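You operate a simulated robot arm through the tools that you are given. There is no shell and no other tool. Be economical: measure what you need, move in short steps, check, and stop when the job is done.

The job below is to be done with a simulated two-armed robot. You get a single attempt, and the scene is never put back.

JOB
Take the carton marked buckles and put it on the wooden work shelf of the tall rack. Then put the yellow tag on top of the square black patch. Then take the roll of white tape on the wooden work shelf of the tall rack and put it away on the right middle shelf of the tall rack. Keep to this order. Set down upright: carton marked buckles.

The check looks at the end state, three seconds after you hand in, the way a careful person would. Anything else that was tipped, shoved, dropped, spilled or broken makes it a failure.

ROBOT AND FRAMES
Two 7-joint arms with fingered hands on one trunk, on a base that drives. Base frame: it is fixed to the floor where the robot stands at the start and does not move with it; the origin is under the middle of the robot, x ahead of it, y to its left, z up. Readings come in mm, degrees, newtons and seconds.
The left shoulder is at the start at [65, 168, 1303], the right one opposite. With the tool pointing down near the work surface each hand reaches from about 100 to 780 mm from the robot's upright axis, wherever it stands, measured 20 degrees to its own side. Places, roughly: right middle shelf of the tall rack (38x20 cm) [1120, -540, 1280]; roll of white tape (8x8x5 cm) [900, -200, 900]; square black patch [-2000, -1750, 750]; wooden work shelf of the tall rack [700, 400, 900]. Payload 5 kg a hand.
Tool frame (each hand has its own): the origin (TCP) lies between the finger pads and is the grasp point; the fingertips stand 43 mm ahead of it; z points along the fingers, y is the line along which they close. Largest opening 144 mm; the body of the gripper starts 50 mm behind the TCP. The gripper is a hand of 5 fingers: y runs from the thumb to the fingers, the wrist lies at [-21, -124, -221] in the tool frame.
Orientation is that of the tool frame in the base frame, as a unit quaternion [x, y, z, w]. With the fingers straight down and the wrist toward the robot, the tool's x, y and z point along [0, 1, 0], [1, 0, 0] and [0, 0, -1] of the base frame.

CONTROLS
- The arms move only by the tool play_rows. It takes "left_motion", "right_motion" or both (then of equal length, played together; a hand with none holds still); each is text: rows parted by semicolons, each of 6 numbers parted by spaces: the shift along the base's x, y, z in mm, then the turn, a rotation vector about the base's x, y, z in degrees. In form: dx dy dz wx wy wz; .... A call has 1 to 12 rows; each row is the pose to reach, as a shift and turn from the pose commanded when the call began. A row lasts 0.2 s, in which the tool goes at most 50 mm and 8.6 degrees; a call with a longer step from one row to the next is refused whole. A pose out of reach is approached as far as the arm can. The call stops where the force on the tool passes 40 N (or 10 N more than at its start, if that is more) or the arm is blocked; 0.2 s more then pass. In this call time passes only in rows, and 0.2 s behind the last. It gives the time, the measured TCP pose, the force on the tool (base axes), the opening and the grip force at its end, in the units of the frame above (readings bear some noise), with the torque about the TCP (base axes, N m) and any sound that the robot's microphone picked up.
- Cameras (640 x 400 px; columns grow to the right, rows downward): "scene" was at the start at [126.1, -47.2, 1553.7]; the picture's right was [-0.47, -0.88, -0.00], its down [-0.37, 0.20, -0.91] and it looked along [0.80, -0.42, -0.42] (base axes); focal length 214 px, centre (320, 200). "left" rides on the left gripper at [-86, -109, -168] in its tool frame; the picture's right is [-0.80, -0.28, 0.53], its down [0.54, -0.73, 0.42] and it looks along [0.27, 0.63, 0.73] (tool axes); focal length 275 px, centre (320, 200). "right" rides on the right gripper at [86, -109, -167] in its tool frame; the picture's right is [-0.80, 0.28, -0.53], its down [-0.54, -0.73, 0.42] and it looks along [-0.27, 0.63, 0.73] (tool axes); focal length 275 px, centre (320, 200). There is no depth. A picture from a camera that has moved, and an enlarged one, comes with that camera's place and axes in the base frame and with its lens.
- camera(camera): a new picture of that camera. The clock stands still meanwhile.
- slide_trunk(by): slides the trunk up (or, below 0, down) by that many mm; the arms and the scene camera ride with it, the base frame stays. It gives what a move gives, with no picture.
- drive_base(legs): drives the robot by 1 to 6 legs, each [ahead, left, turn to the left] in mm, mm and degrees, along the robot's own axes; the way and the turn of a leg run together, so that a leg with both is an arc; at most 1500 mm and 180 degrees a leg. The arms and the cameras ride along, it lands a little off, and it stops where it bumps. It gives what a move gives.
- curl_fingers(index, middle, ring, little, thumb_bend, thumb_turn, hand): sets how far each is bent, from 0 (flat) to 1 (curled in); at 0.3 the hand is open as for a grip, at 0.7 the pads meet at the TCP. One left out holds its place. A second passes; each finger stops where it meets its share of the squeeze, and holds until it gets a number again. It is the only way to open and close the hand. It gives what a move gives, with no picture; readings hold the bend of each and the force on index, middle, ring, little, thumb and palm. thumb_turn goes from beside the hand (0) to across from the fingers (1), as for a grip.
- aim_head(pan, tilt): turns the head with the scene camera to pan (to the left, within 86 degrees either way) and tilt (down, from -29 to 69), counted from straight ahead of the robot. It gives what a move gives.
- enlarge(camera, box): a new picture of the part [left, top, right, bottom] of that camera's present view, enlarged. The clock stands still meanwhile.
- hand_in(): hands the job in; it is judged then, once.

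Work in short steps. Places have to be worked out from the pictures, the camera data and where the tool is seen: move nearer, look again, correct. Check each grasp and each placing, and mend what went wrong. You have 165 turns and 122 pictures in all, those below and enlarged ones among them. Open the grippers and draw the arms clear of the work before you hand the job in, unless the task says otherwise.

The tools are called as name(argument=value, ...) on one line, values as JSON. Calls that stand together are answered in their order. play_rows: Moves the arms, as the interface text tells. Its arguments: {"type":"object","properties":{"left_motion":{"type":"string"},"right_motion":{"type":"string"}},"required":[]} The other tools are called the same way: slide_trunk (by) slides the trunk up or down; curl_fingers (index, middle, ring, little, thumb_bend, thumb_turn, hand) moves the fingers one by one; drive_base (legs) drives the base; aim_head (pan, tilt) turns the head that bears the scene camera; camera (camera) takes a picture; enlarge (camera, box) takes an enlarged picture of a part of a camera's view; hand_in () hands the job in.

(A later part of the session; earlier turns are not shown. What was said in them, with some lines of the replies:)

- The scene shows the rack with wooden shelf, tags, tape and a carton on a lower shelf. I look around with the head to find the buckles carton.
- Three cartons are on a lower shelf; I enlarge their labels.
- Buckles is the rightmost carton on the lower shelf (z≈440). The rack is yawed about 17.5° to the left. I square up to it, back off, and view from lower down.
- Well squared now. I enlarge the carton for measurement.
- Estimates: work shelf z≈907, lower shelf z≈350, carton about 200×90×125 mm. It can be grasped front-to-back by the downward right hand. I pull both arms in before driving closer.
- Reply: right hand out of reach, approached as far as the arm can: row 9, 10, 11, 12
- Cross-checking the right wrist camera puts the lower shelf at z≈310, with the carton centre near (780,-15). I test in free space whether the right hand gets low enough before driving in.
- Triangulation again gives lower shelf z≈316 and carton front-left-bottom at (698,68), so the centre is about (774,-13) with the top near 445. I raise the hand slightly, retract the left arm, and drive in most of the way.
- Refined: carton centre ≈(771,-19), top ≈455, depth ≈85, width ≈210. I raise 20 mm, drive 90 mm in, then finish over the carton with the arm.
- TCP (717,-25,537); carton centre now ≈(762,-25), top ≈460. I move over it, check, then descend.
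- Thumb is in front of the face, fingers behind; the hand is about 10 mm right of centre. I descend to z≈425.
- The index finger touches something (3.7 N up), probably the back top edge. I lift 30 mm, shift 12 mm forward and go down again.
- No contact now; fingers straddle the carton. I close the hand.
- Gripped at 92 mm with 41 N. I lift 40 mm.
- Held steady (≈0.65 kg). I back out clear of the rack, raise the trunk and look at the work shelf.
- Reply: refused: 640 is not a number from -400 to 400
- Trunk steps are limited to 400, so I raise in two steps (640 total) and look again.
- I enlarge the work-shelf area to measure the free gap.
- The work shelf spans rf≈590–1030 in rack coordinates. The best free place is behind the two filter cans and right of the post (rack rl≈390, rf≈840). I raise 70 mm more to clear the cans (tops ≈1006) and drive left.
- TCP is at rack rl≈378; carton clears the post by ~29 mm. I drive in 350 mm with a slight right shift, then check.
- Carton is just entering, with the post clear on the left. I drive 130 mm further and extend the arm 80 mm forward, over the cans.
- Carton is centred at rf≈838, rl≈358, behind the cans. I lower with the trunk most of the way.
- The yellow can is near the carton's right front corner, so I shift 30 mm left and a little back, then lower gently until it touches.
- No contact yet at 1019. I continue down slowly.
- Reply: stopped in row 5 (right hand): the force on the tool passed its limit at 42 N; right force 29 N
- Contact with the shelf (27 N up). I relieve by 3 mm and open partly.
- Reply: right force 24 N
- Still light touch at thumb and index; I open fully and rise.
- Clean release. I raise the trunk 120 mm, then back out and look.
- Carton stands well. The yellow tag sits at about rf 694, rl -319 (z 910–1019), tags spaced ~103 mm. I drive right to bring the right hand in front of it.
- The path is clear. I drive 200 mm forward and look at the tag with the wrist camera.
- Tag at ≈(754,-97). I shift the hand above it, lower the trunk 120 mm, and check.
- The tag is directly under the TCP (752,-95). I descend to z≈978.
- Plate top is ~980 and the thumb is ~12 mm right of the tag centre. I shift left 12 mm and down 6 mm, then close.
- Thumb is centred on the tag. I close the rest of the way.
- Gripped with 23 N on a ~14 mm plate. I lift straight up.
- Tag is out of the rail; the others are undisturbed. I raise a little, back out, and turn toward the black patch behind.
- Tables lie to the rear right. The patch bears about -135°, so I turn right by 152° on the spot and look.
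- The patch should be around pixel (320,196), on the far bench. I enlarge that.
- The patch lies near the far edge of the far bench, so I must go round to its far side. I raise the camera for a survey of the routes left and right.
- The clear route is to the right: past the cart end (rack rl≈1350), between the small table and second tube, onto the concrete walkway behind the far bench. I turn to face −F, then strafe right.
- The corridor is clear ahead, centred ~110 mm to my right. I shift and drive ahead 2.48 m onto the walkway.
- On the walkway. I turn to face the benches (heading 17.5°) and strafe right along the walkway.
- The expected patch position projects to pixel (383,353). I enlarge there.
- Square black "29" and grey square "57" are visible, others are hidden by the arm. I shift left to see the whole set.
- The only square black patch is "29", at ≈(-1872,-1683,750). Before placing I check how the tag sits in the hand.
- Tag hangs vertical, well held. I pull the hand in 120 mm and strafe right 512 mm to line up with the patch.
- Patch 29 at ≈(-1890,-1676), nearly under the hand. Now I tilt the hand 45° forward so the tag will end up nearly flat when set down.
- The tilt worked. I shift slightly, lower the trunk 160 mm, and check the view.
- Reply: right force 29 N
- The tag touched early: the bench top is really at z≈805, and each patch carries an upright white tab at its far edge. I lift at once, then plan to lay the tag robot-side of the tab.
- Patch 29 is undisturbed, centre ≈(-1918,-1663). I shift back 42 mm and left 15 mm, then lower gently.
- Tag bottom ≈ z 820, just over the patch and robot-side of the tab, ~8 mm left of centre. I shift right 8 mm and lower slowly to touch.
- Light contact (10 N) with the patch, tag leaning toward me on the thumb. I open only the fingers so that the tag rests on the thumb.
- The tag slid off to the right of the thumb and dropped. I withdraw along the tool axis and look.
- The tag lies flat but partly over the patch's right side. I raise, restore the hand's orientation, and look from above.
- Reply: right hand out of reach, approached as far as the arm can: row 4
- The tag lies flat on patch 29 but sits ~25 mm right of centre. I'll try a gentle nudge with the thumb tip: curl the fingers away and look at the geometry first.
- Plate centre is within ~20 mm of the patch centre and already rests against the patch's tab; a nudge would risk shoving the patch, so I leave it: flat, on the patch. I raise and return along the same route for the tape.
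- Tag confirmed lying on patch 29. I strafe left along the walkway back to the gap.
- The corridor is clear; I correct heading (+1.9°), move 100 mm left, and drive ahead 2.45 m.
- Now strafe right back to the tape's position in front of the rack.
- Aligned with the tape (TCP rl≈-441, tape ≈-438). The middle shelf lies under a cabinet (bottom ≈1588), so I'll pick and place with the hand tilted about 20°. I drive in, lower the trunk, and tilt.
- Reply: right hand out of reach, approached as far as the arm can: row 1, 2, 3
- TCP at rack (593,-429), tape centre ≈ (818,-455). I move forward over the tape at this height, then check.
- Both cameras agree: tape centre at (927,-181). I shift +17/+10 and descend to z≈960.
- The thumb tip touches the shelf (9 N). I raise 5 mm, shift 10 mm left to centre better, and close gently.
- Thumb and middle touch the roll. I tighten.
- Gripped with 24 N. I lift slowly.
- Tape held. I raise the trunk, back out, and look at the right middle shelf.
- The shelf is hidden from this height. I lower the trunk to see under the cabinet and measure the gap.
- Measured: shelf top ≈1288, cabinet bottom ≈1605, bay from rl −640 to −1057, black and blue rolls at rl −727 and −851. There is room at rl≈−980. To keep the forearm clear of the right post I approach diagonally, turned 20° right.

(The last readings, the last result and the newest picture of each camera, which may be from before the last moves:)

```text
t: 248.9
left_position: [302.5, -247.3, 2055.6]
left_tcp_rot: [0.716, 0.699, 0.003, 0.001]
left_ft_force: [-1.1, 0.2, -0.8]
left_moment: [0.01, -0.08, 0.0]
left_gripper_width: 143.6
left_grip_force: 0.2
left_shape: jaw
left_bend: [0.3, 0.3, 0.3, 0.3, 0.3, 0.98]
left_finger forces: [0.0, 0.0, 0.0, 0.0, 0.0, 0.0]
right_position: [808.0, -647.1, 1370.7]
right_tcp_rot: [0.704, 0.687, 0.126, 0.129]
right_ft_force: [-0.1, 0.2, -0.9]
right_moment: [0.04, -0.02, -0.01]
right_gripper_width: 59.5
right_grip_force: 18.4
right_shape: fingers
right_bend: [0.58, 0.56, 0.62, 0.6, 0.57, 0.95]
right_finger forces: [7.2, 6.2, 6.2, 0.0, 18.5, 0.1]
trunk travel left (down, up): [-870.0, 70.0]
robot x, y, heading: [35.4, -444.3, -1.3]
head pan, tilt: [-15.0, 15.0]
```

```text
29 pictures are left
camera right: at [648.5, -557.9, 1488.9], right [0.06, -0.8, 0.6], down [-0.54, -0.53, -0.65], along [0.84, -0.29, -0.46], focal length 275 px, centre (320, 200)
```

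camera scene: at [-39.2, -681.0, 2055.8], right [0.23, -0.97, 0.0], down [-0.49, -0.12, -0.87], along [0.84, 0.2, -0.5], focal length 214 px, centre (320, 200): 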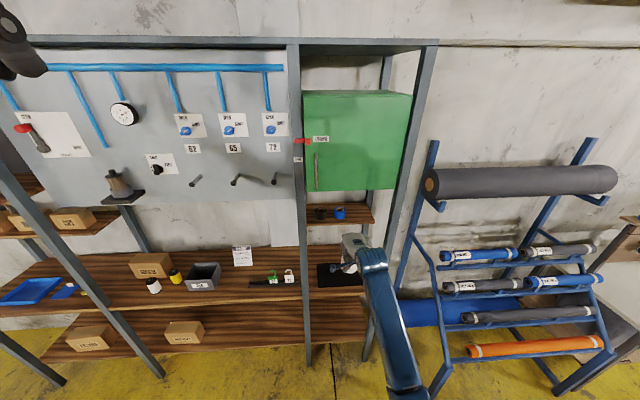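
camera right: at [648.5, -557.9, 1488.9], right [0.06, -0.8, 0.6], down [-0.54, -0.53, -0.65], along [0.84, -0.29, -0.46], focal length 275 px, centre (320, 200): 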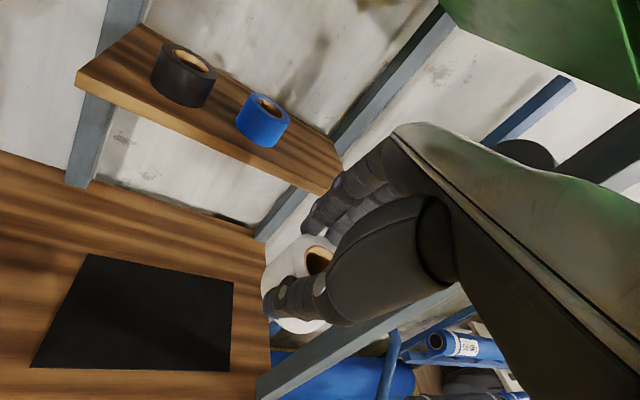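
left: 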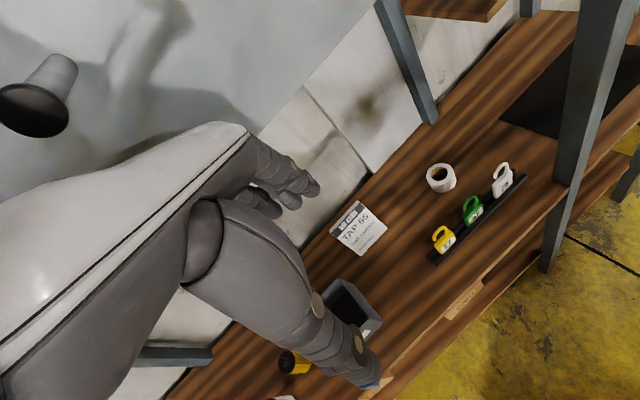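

The hand is centred in the bay; shelf right end ≈−1025, blue roll edge ≈−893, so tape goes at rl≈−958, straight ahead 306 mm. I raise 10 mm and drive 150 mm, then check.

play_rows(right_motion="0 0 10 0 0 0")

drive_base(legs=[[150, 0, 0]])

camera(camera="right")

aim_head(pan=0, tilt=30)

camera(camera="scene")

```text
t: 249.3
left_position: [315.2, -244.2, 2053.1]
left_tcp_rot: [0.716, 0.698, -0.001, -0.001]
left_ft_force: [0.4, -0.3, 0.0]
left_moment: [-0.01, 0.06, -0.01]
left_gripper_width: 143.8
left_grip_force: 0.1
left_shape: jaw
left_bend: [0.3, 0.3, 0.3, 0.3, 0.3, 0.98]
left_finger forces: [0.1, 0.1, 0.1, 0.1, 0.1, 0.0]
right_position: [814.5, -645.9, 1376.8]
right_tcp_rot: [0.704, 0.688, 0.123, 0.127]
right_ft_force: [0.9, -0.4, -0.5]
right_moment: [0.02, 0.02, 0.01]
right_gripper_width: 59.6
right_grip_force: 19.2
right_shape: fingers
right_bend: [0.58, 0.56, 0.62, 0.6, 0.57, 0.95]
right_finger forces: [7.2, 6.3, 6.3, 0.0, 18.5, 0.0]
trunk travel left (down, up): [-870.0, 70.0]
robot x, y, heading: [34.0, -445.5, -1.4]
head pan, tilt: [-15.0, 15.0]
```

```text
t: 250.7
left_position: [449.8, -247.0, 2055.6]
left_tcp_rot: [0.717, 0.697, 0.003, 0.002]
left_ft_force: [-0.4, 0.4, 0.4]
left_moment: [-0.02, -0.13, 0.05]
left_gripper_width: 143.9
left_grip_force: 0.1
left_shape: jaw
left_bend: [0.3, 0.3, 0.3, 0.3, 0.3, 0.98]
left_finger forces: [0.0, 0.0, 0.1, 0.0, 0.1, 0.1]
right_position: [955.7, -650.8, 1382.4]
right_tcp_rot: [0.704, 0.687, 0.126, 0.13]
right_ft_force: [-1.1, 0.0, -1.0]
right_moment: [0.0, -0.05, -0.02]
right_gripper_width: 59.5
right_grip_force: 19.3
right_shape: fingers
right_bend: [0.58, 0.56, 0.62, 0.6, 0.57, 0.95]
right_finger forces: [7.3, 6.1, 6.3, 0.0, 18.6, 0.1]
trunk travel left (down, up): [-870.0, 70.0]
robot x, y, heading: [183.7, -452.2, -1.2]
head pan, tilt: [-15.0, 15.0]
```

```text
28 pictures are left
camera right: at [796.1, -561.1, 1500.6], right [0.06, -0.8, 0.6], down [-0.54, -0.53, -0.65], along [0.84, -0.29, -0.46], focal length 275 px, centre (320, 200)
```

right: 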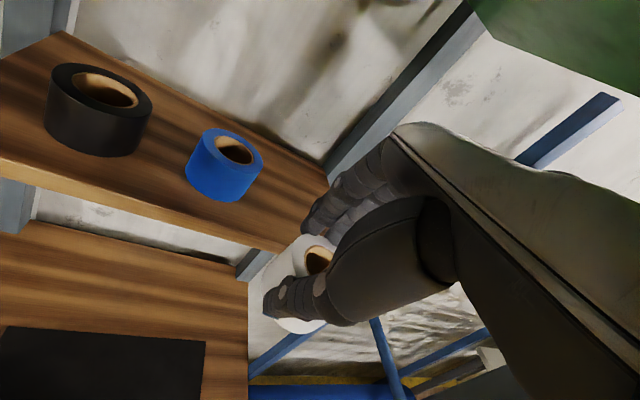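

```text
t: 251.5
left_position: [453.3, -248.1, 2054.7]
left_tcp_rot: [0.717, 0.697, 0.002, 0.001]
left_ft_force: [-0.7, 1.4, 0.9]
left_moment: [0.0, -0.08, 0.0]
left_gripper_width: 143.9
left_grip_force: 0.1
left_shape: jaw
left_bend: [0.3, 0.3, 0.3, 0.3, 0.3, 0.98]
left_finger forces: [0.1, 0.0, 0.1, 0.0, 0.0, 0.0]
right_position: [957.6, -650.8, 1380.0]
right_tcp_rot: [0.703, 0.688, 0.125, 0.129]
right_ft_force: [0.0, -0.3, 0.0]
right_moment: [-0.03, -0.03, 0.03]
right_gripper_width: 59.5
right_grip_force: 19.2
right_shape: fingers
right_bend: [0.58, 0.56, 0.62, 0.6, 0.57, 0.95]
right_finger forces: [7.2, 6.1, 6.3, 0.1, 18.6, 0.0]
trunk travel left (down, up): [-870.0, 70.0]
robot x, y, heading: [185.3, -449.6, -1.9]
head pan, tilt: [0.0, 30.0]
```

```text
27 pictures are left
camera scene: at [319.8, -453.8, 2016.3], right [-0.02, -1.0, 0.0], down [-0.5, 0.01, -0.87], along [0.87, -0.02, -0.5], focal length 214 px, centre (320, 200)
```

scene: 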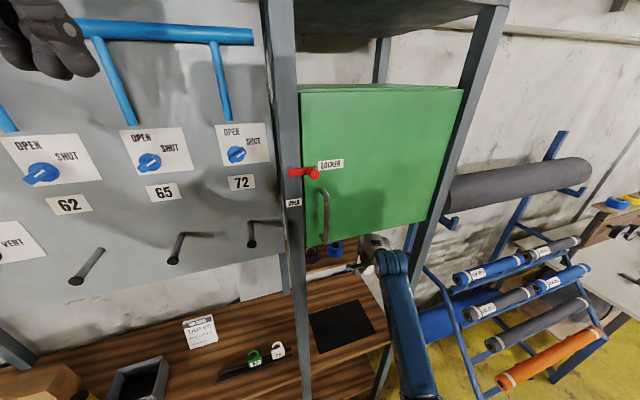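

Clear so far. I drive 85 mm more, then finish with the arm.

drive_base(legs=[[85, 0, 0]])

play_rows(right_motion="20 1 0 0 0 0;40 2 0 0 0 0")

camera(camera="right")

enlarge(camera="scene", box=[280, 200, 440, 320])

```text
t: 252.6
left_position: [523.6, -250.8, 2057.8]
left_tcp_rot: [0.716, 0.698, 0.006, 0.004]
left_ft_force: [-2.6, -0.3, -0.4]
left_moment: [0.02, -0.28, 0.07]
left_gripper_width: 143.8
left_grip_force: 0.0
left_shape: jaw
left_bend: [0.3, 0.3, 0.3, 0.3, 0.3, 0.98]
left_finger forces: [0.1, 0.0, 0.0, 0.0, 0.0, 0.1]
right_position: [1032.4, -652.2, 1385.9]
right_tcp_rot: [0.703, 0.687, 0.127, 0.131]
right_ft_force: [-2.2, -0.7, 0.2]
right_moment: [-0.03, -0.13, -0.05]
right_gripper_width: 59.6
right_grip_force: 19.4
right_shape: fingers
right_bend: [0.58, 0.56, 0.62, 0.6, 0.57, 0.95]
right_finger forces: [7.2, 6.2, 6.3, 0.0, 18.6, 0.0]
trunk travel left (down, up): [-870.0, 70.0]
robot x, y, heading: [266.6, -454.1, -1.5]
head pan, tilt: [0.0, 30.0]
```

```text
t: 253.2
left_position: [550.6, -250.5, 2054.1]
left_tcp_rot: [0.717, 0.697, 0.0, 0.0]
left_ft_force: [-0.3, -0.3, -0.5]
left_moment: [0.02, 0.01, 0.01]
left_gripper_width: 144.2
left_grip_force: 0.2
left_shape: jaw
left_bend: [0.3, 0.3, 0.3, 0.3, 0.3, 0.98]
left_finger forces: [0.1, 0.0, 0.1, 0.0, 0.0, 0.0]
right_position: [1090.2, -651.2, 1376.0]
right_tcp_rot: [0.704, 0.687, 0.123, 0.128]
right_ft_force: [0.9, 0.0, -1.6]
right_moment: [0.01, 0.02, 0.04]
right_gripper_width: 59.8
right_grip_force: 19.2
right_shape: fingers
right_bend: [0.58, 0.56, 0.62, 0.6, 0.57, 0.95]
right_finger forces: [7.2, 6.2, 6.3, 0.1, 18.6, 0.0]
trunk travel left (down, up): [-870.0, 70.0]
robot x, y, heading: [268.0, -454.6, -1.5]
head pan, tilt: [0.0, 30.0]
```

```text
26 pictures are left
camera right: at [931.3, -562.4, 1495.6], right [0.06, -0.8, 0.6], down [-0.55, -0.53, -0.65], along [0.84, -0.29, -0.47], focal length 275 px, centre (320, 200)
```

right: 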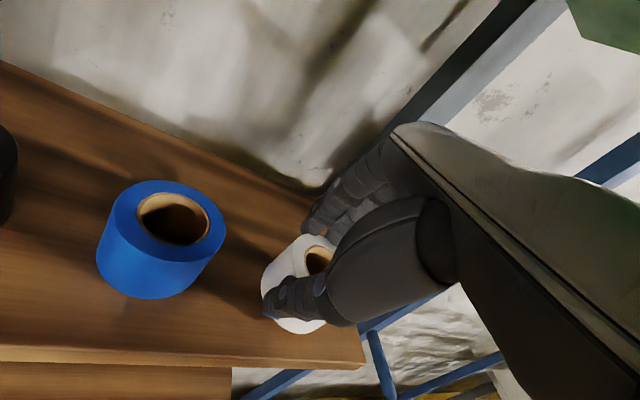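

```text
3.33 times, centred on (360, 260) of scene
camera zoom: at [414.8, -456.8, 2015.4], right [-0.03, -1.0, 0.0], down [-0.5, 0.01, -0.86], along [0.86, -0.02, -0.5], focal length 715 px, centre (187, 0)
```

zoom: 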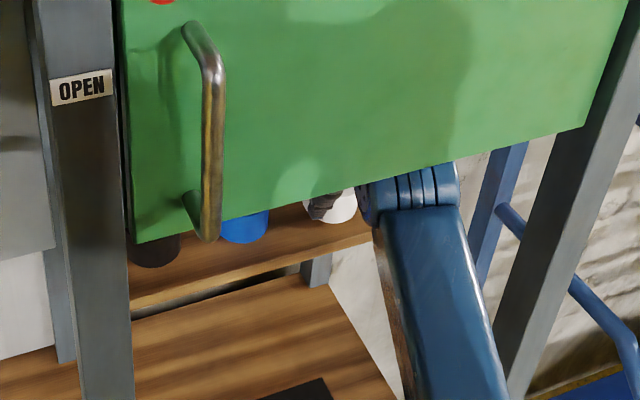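

Tape is over the shelf, clear of the blue roll. I go 22 mm further in, then lower gently to contact.

play_rows(right_motion="11 0 -3 0 0 0;22 0 -6 0 0 0;22 0 -10 0 0 0;22 0 -14 0 0 0;22 0 -17 0 0 0;22 0 -20 0 0 0;22 0 -23 0 0 0")

camera(camera="right")

```text
t: 254.8
left_position: [539.5, -250.0, 2055.5]
left_tcp_rot: [0.717, 0.697, 0.003, 0.002]
left_ft_force: [-0.5, -0.4, -0.9]
left_moment: [-0.02, -0.06, 0.01]
left_gripper_width: 143.8
left_grip_force: 0.0
left_shape: jaw
left_bend: [0.3, 0.3, 0.3, 0.3, 0.3, 0.98]
left_finger forces: [0.0, 0.0, 0.1, 0.1, 0.0, 0.0]
right_position: [1106.1, -650.9, 1360.1]
right_tcp_rot: [0.704, 0.686, 0.126, 0.132]
right_ft_force: [6.7, -1.4, 21.7]
right_moment: [-0.06, 0.0, 0.06]
right_gripper_width: 59.7
right_grip_force: 25.1
right_shape: fingers
right_bend: [0.56, 0.55, 0.6, 0.6, 0.59, 0.94]
right_finger forces: [10.8, 9.2, 10.3, 0.0, 20.1, 0.1]
trunk travel left (down, up): [-870.0, 70.0]
robot x, y, heading: [269.2, -453.6, -1.2]
head pan, tilt: [0.0, 30.0]
```

```text
24 pictures are left
camera right: at [946.8, -560.7, 1478.1], right [0.05, -0.8, 0.6], down [-0.54, -0.53, -0.65], along [0.84, -0.29, -0.46], focal length 275 px, centre (320, 200)
```

right: 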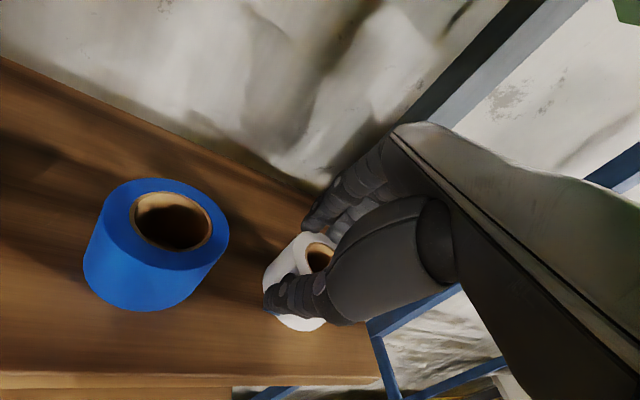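

Contact with shelf (22 N). I release: fingers open, thumb partly.

curl_fingers(hand="right", index=0.4, middle=0.4, ring=0.4, little=0.4, thumb_bend=0.48)

camera(camera="right")

```text
t: 255.8
left_position: [544.4, -251.2, 2054.8]
left_tcp_rot: [0.716, 0.698, 0.002, 0.001]
left_ft_force: [-0.9, 0.0, -0.8]
left_moment: [0.01, 0.02, -0.02]
left_gripper_width: 143.9
left_grip_force: 0.1
left_shape: jaw
left_bend: [0.3, 0.3, 0.3, 0.3, 0.3, 0.98]
left_finger forces: [0.1, 0.0, 0.0, 0.0, 0.1, 0.0]
right_position: [1109.0, -651.1, 1353.8]
right_tcp_rot: [0.704, 0.687, 0.124, 0.128]
right_ft_force: [0.3, 0.9, 2.2]
right_moment: [0.05, 0.11, 0.0]
right_gripper_width: 98.8
right_grip_force: 1.1
right_shape: fingers
right_bend: [0.4, 0.4, 0.4, 0.4, 0.49, 0.97]
right_finger forces: [0.0, 0.0, 0.1, 0.1, 2.3, 0.0]
trunk travel left (down, up): [-870.0, 70.0]
robot x, y, heading: [266.1, -451.6, -1.4]
head pan, tilt: [0.0, 30.0]
```

```text
23 pictures are left
camera right: at [949.8, -561.3, 1473.7], right [0.06, -0.8, 0.6], down [-0.55, -0.53, -0.65], along [0.84, -0.29, -0.47], focal length 275 px, centre (320, 200)
```

right: 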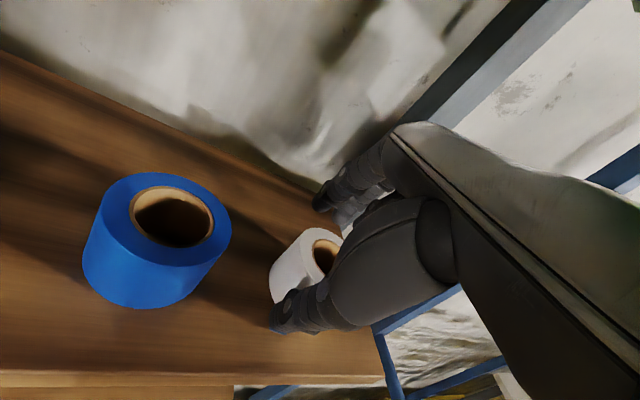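

Released, roll standing flat. I rise 30 mm (cabinet limit), tilt the hand a bit more so the fingers clear the roll, and draw back.

play_rows(right_motion="0 0 8 0 0 0;0 0 17 0 0 0;0 0 26 0 0 0;0 0 29 -0.2 -6 0;0 0 31 -0.3 -12 0")

camera(camera="right")

```text
t: 257.0
left_position: [542.3, -250.7, 2055.2]
left_tcp_rot: [0.716, 0.698, 0.001, 0.0]
left_ft_force: [-0.5, -0.8, -0.2]
left_moment: [0.01, -0.07, -0.02]
left_gripper_width: 144.1
left_grip_force: 0.0
left_shape: jaw
left_bend: [0.3, 0.3, 0.3, 0.3, 0.3, 0.98]
left_finger forces: [0.0, 0.0, 0.0, 0.0, 0.0, 0.0]
right_position: [1107.7, -651.9, 1387.2]
right_tcp_rot: [0.686, 0.67, 0.197, 0.203]
right_ft_force: [-0.6, -0.2, 0.2]
right_moment: [0.03, 0.06, -0.01]
right_gripper_width: 100.5
right_grip_force: 0.1
right_shape: fingers
right_bend: [0.4, 0.4, 0.4, 0.4, 0.48, 0.97]
right_finger forces: [0.0, 0.0, 0.1, 0.1, 0.3, 0.1]
trunk travel left (down, up): [-870.0, 70.0]
robot x, y, heading: [265.7, -452.3, -1.5]
head pan, tilt: [0.0, 30.0]
```

```text
22 pictures are left
camera right: at [927.1, -561.2, 1469.6], right [-0.07, -0.79, 0.6], down [-0.4, -0.53, -0.75], along [0.92, -0.29, -0.28], focal length 275 px, centre (320, 200)
```

right: 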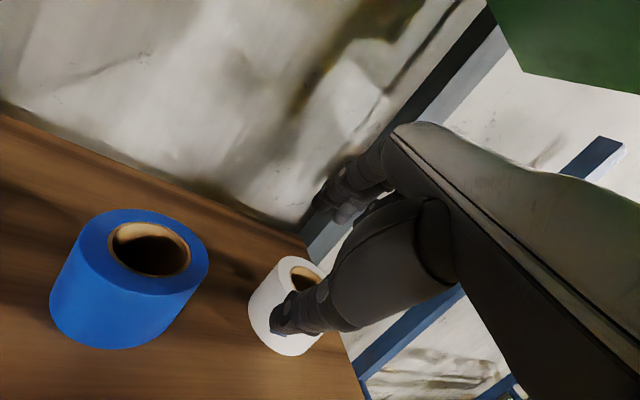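

Roll stands flat and fingers are above it. I draw back with the arm and then the base.

play_rows(right_motion="-20 0 0 0 0 0;-45 1 0 0 0 0;-70 2 0 0 0 0")

drive_base(legs=[[-400, 0, 0]])

slide_trunk(by=-350)

aim_head(pan=5, tilt=20)

camera(camera="scene")

```text
t: 257.8
left_position: [541.0, -250.0, 2055.2]
left_tcp_rot: [0.716, 0.698, 0.002, 0.002]
left_ft_force: [-0.9, 0.3, -0.2]
left_moment: [0.03, -0.03, -0.02]
left_gripper_width: 143.9
left_grip_force: 0.1
left_shape: jaw
left_bend: [0.3, 0.3, 0.3, 0.3, 0.3, 0.98]
left_finger forces: [0.1, 0.0, 0.0, 0.0, 0.1, 0.0]
right_position: [1036.3, -647.8, 1387.7]
right_tcp_rot: [0.687, 0.67, 0.195, 0.202]
right_ft_force: [-0.3, 0.2, -0.6]
right_moment: [-0.01, -0.02, -0.04]
right_gripper_width: 100.3
right_grip_force: 0.2
right_shape: fingers
right_bend: [0.4, 0.4, 0.4, 0.4, 0.48, 0.97]
right_finger forces: [0.0, 0.0, 0.1, 0.1, 0.0, 0.1]
trunk travel left (down, up): [-870.0, 70.0]
robot x, y, heading: [265.6, -453.4, -1.5]
head pan, tilt: [0.0, 30.0]
```

```text
t: 260.3
left_position: [141.0, -240.8, 2053.5]
left_tcp_rot: [0.717, 0.698, 0.001, 0.0]
left_ft_force: [0.9, -0.8, -0.6]
left_moment: [-0.02, 0.04, -0.03]
left_gripper_width: 144.2
left_grip_force: 0.0
left_shape: jaw
left_bend: [0.3, 0.3, 0.3, 0.3, 0.3, 0.98]
left_finger forces: [0.0, 0.0, 0.0, 0.0, 0.1, 0.1]
right_position: [634.2, -638.3, 1383.0]
right_tcp_rot: [0.687, 0.671, 0.194, 0.199]
right_ft_force: [0.6, -0.2, -0.8]
right_moment: [-0.01, 0.06, -0.04]
right_gripper_width: 100.3
right_grip_force: 0.1
right_shape: fingers
right_bend: [0.4, 0.4, 0.4, 0.4, 0.48, 0.97]
right_finger forces: [0.1, 0.0, 0.0, 0.0, 0.0, 0.0]
trunk travel left (down, up): [-870.0, 70.0]
robot x, y, heading: [-137.6, -444.3, -1.5]
head pan, tilt: [0.0, 30.0]
```

```text
t: 263.7
left_position: [134.9, -240.5, 1705.4]
left_tcp_rot: [0.716, 0.698, 0.002, 0.0]
left_ft_force: [0.8, -0.8, 0.7]
left_moment: [0.01, -0.01, 0.02]
left_gripper_width: 143.8
left_grip_force: 0.1
left_shape: jaw
left_bend: [0.3, 0.3, 0.3, 0.3, 0.3, 0.98]
left_finger forces: [0.0, 0.0, 0.0, 0.0, 0.0, 0.0]
right_position: [630.0, -638.3, 1036.0]
right_tcp_rot: [0.686, 0.671, 0.196, 0.2]
right_ft_force: [-0.7, -0.3, 0.6]
right_moment: [-0.01, -0.01, 0.02]
right_gripper_width: 100.4
right_grip_force: 0.1
right_shape: fingers
right_bend: [0.4, 0.4, 0.4, 0.4, 0.48, 0.97]
right_finger forces: [0.0, 0.0, 0.0, 0.1, 0.0, 0.1]
trunk travel left (down, up): [-520.0, 420.0]
robot x, y, heading: [-139.9, -442.5, -1.4]
head pan, tilt: [0.0, 30.0]
```

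```text
t: 264.4
left_position: [135.7, -239.9, 1705.3]
left_tcp_rot: [0.717, 0.698, 0.001, 0.0]
left_ft_force: [-0.3, -0.6, 0.1]
left_moment: [0.0, 0.02, 0.02]
left_gripper_width: 143.8
left_grip_force: 0.0
left_shape: jaw
left_bend: [0.3, 0.3, 0.3, 0.3, 0.3, 0.98]
left_finger forces: [0.0, 0.1, 0.1, 0.0, 0.0, 0.0]
right_position: [629.6, -639.7, 1035.2]
right_tcp_rot: [0.687, 0.671, 0.195, 0.201]
right_ft_force: [-0.8, -0.9, 0.1]
right_moment: [0.0, 0.05, -0.01]
right_gripper_width: 100.5
right_grip_force: 0.3
right_shape: fingers
right_bend: [0.4, 0.4, 0.4, 0.4, 0.48, 0.97]
right_finger forces: [0.1, 0.0, 0.0, 0.0, 0.0, 0.0]
trunk travel left (down, up): [-520.0, 420.0]
robot x, y, heading: [-142.5, -442.5, -1.3]
head pan, tilt: [5.0, 20.0]
```

```text
21 pictures are left
camera scene: at [2.9, -438.0, 1681.9], right [0.06, -1.0, 0.0], down [-0.34, -0.02, -0.94], along [0.94, 0.06, -0.34], focal length 214 px, centre (320, 200)
```

scene: 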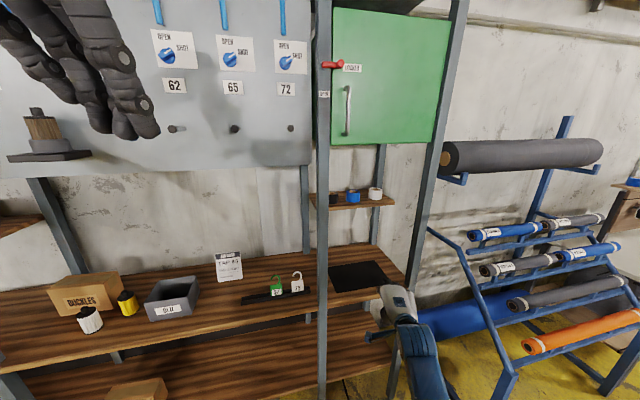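

Carton, tags, rolls and shelf all look right: the white tape stands on the right middle shelf. I open the right hand fully and hand in.

curl_fingers(hand="right", index=0.3, middle=0.3, ring=0.3, little=0.3, thumb_bend=0.3)

enlarge(camera="scene", box=[290, 150, 430, 310])

```text
t: 265.4
left_position: [135.2, -241.8, 1704.1]
left_tcp_rot: [0.717, 0.698, 0.001, 0.001]
left_ft_force: [0.4, -0.7, 0.2]
left_moment: [-0.01, 0.0, 0.02]
left_gripper_width: 144.1
left_grip_force: 0.0
left_shape: jaw
left_bend: [0.3, 0.3, 0.3, 0.3, 0.3, 0.98]
left_finger forces: [0.0, 0.0, 0.0, 0.1, 0.1, 0.0]
right_position: [628.3, -639.9, 1035.2]
right_tcp_rot: [0.687, 0.671, 0.194, 0.201]
right_ft_force: [-0.1, 0.6, 0.8]
right_moment: [0.04, 0.02, 0.0]
right_gripper_width: 149.1
right_grip_force: 0.0
right_shape: fingers
right_bend: [0.3, 0.3, 0.3, 0.3, 0.3, 0.97]
right_finger forces: [0.0, 0.1, 0.0, 0.0, 0.0, 0.0]
trunk travel left (down, up): [-520.0, 420.0]
robot x, y, heading: [-140.4, -440.2, -1.4]
head pan, tilt: [5.0, 20.0]
```

```text
2.50 times, centred on (360, 230) of scene
camera zoom: at [3.0, -438.0, 1681.9], right [0.06, -1.0, 0.0], down [-0.34, -0.02, -0.94], along [0.94, 0.06, -0.34], focal length 536 px, centre (220, 125)
```

zoom: 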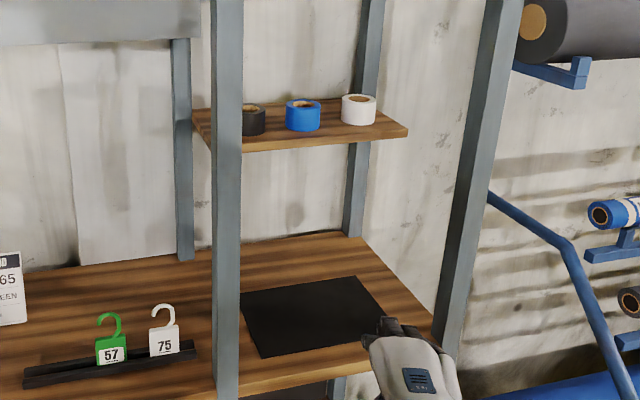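

The final picture shows the tape flat on the shelf and the other rolls and tags in place. I hand in.

hand_in()

```text
The job is handed in.
```

The job is handed in, done in order:
- **Carton:** the buckles carton stands upright on the wooden work shelf, behind the two filter cans.
- **Tag:** the yellow tag (27) lies flat on the square black patch (29). It slid as I released it, so its plate is about 20 mm off the patch centre and overhangs the right near edge. I left it there because nudging it could have shoved the patch.
- **Tape:** the white tape is flat on the right middle shelf, to the right of the blue roll.
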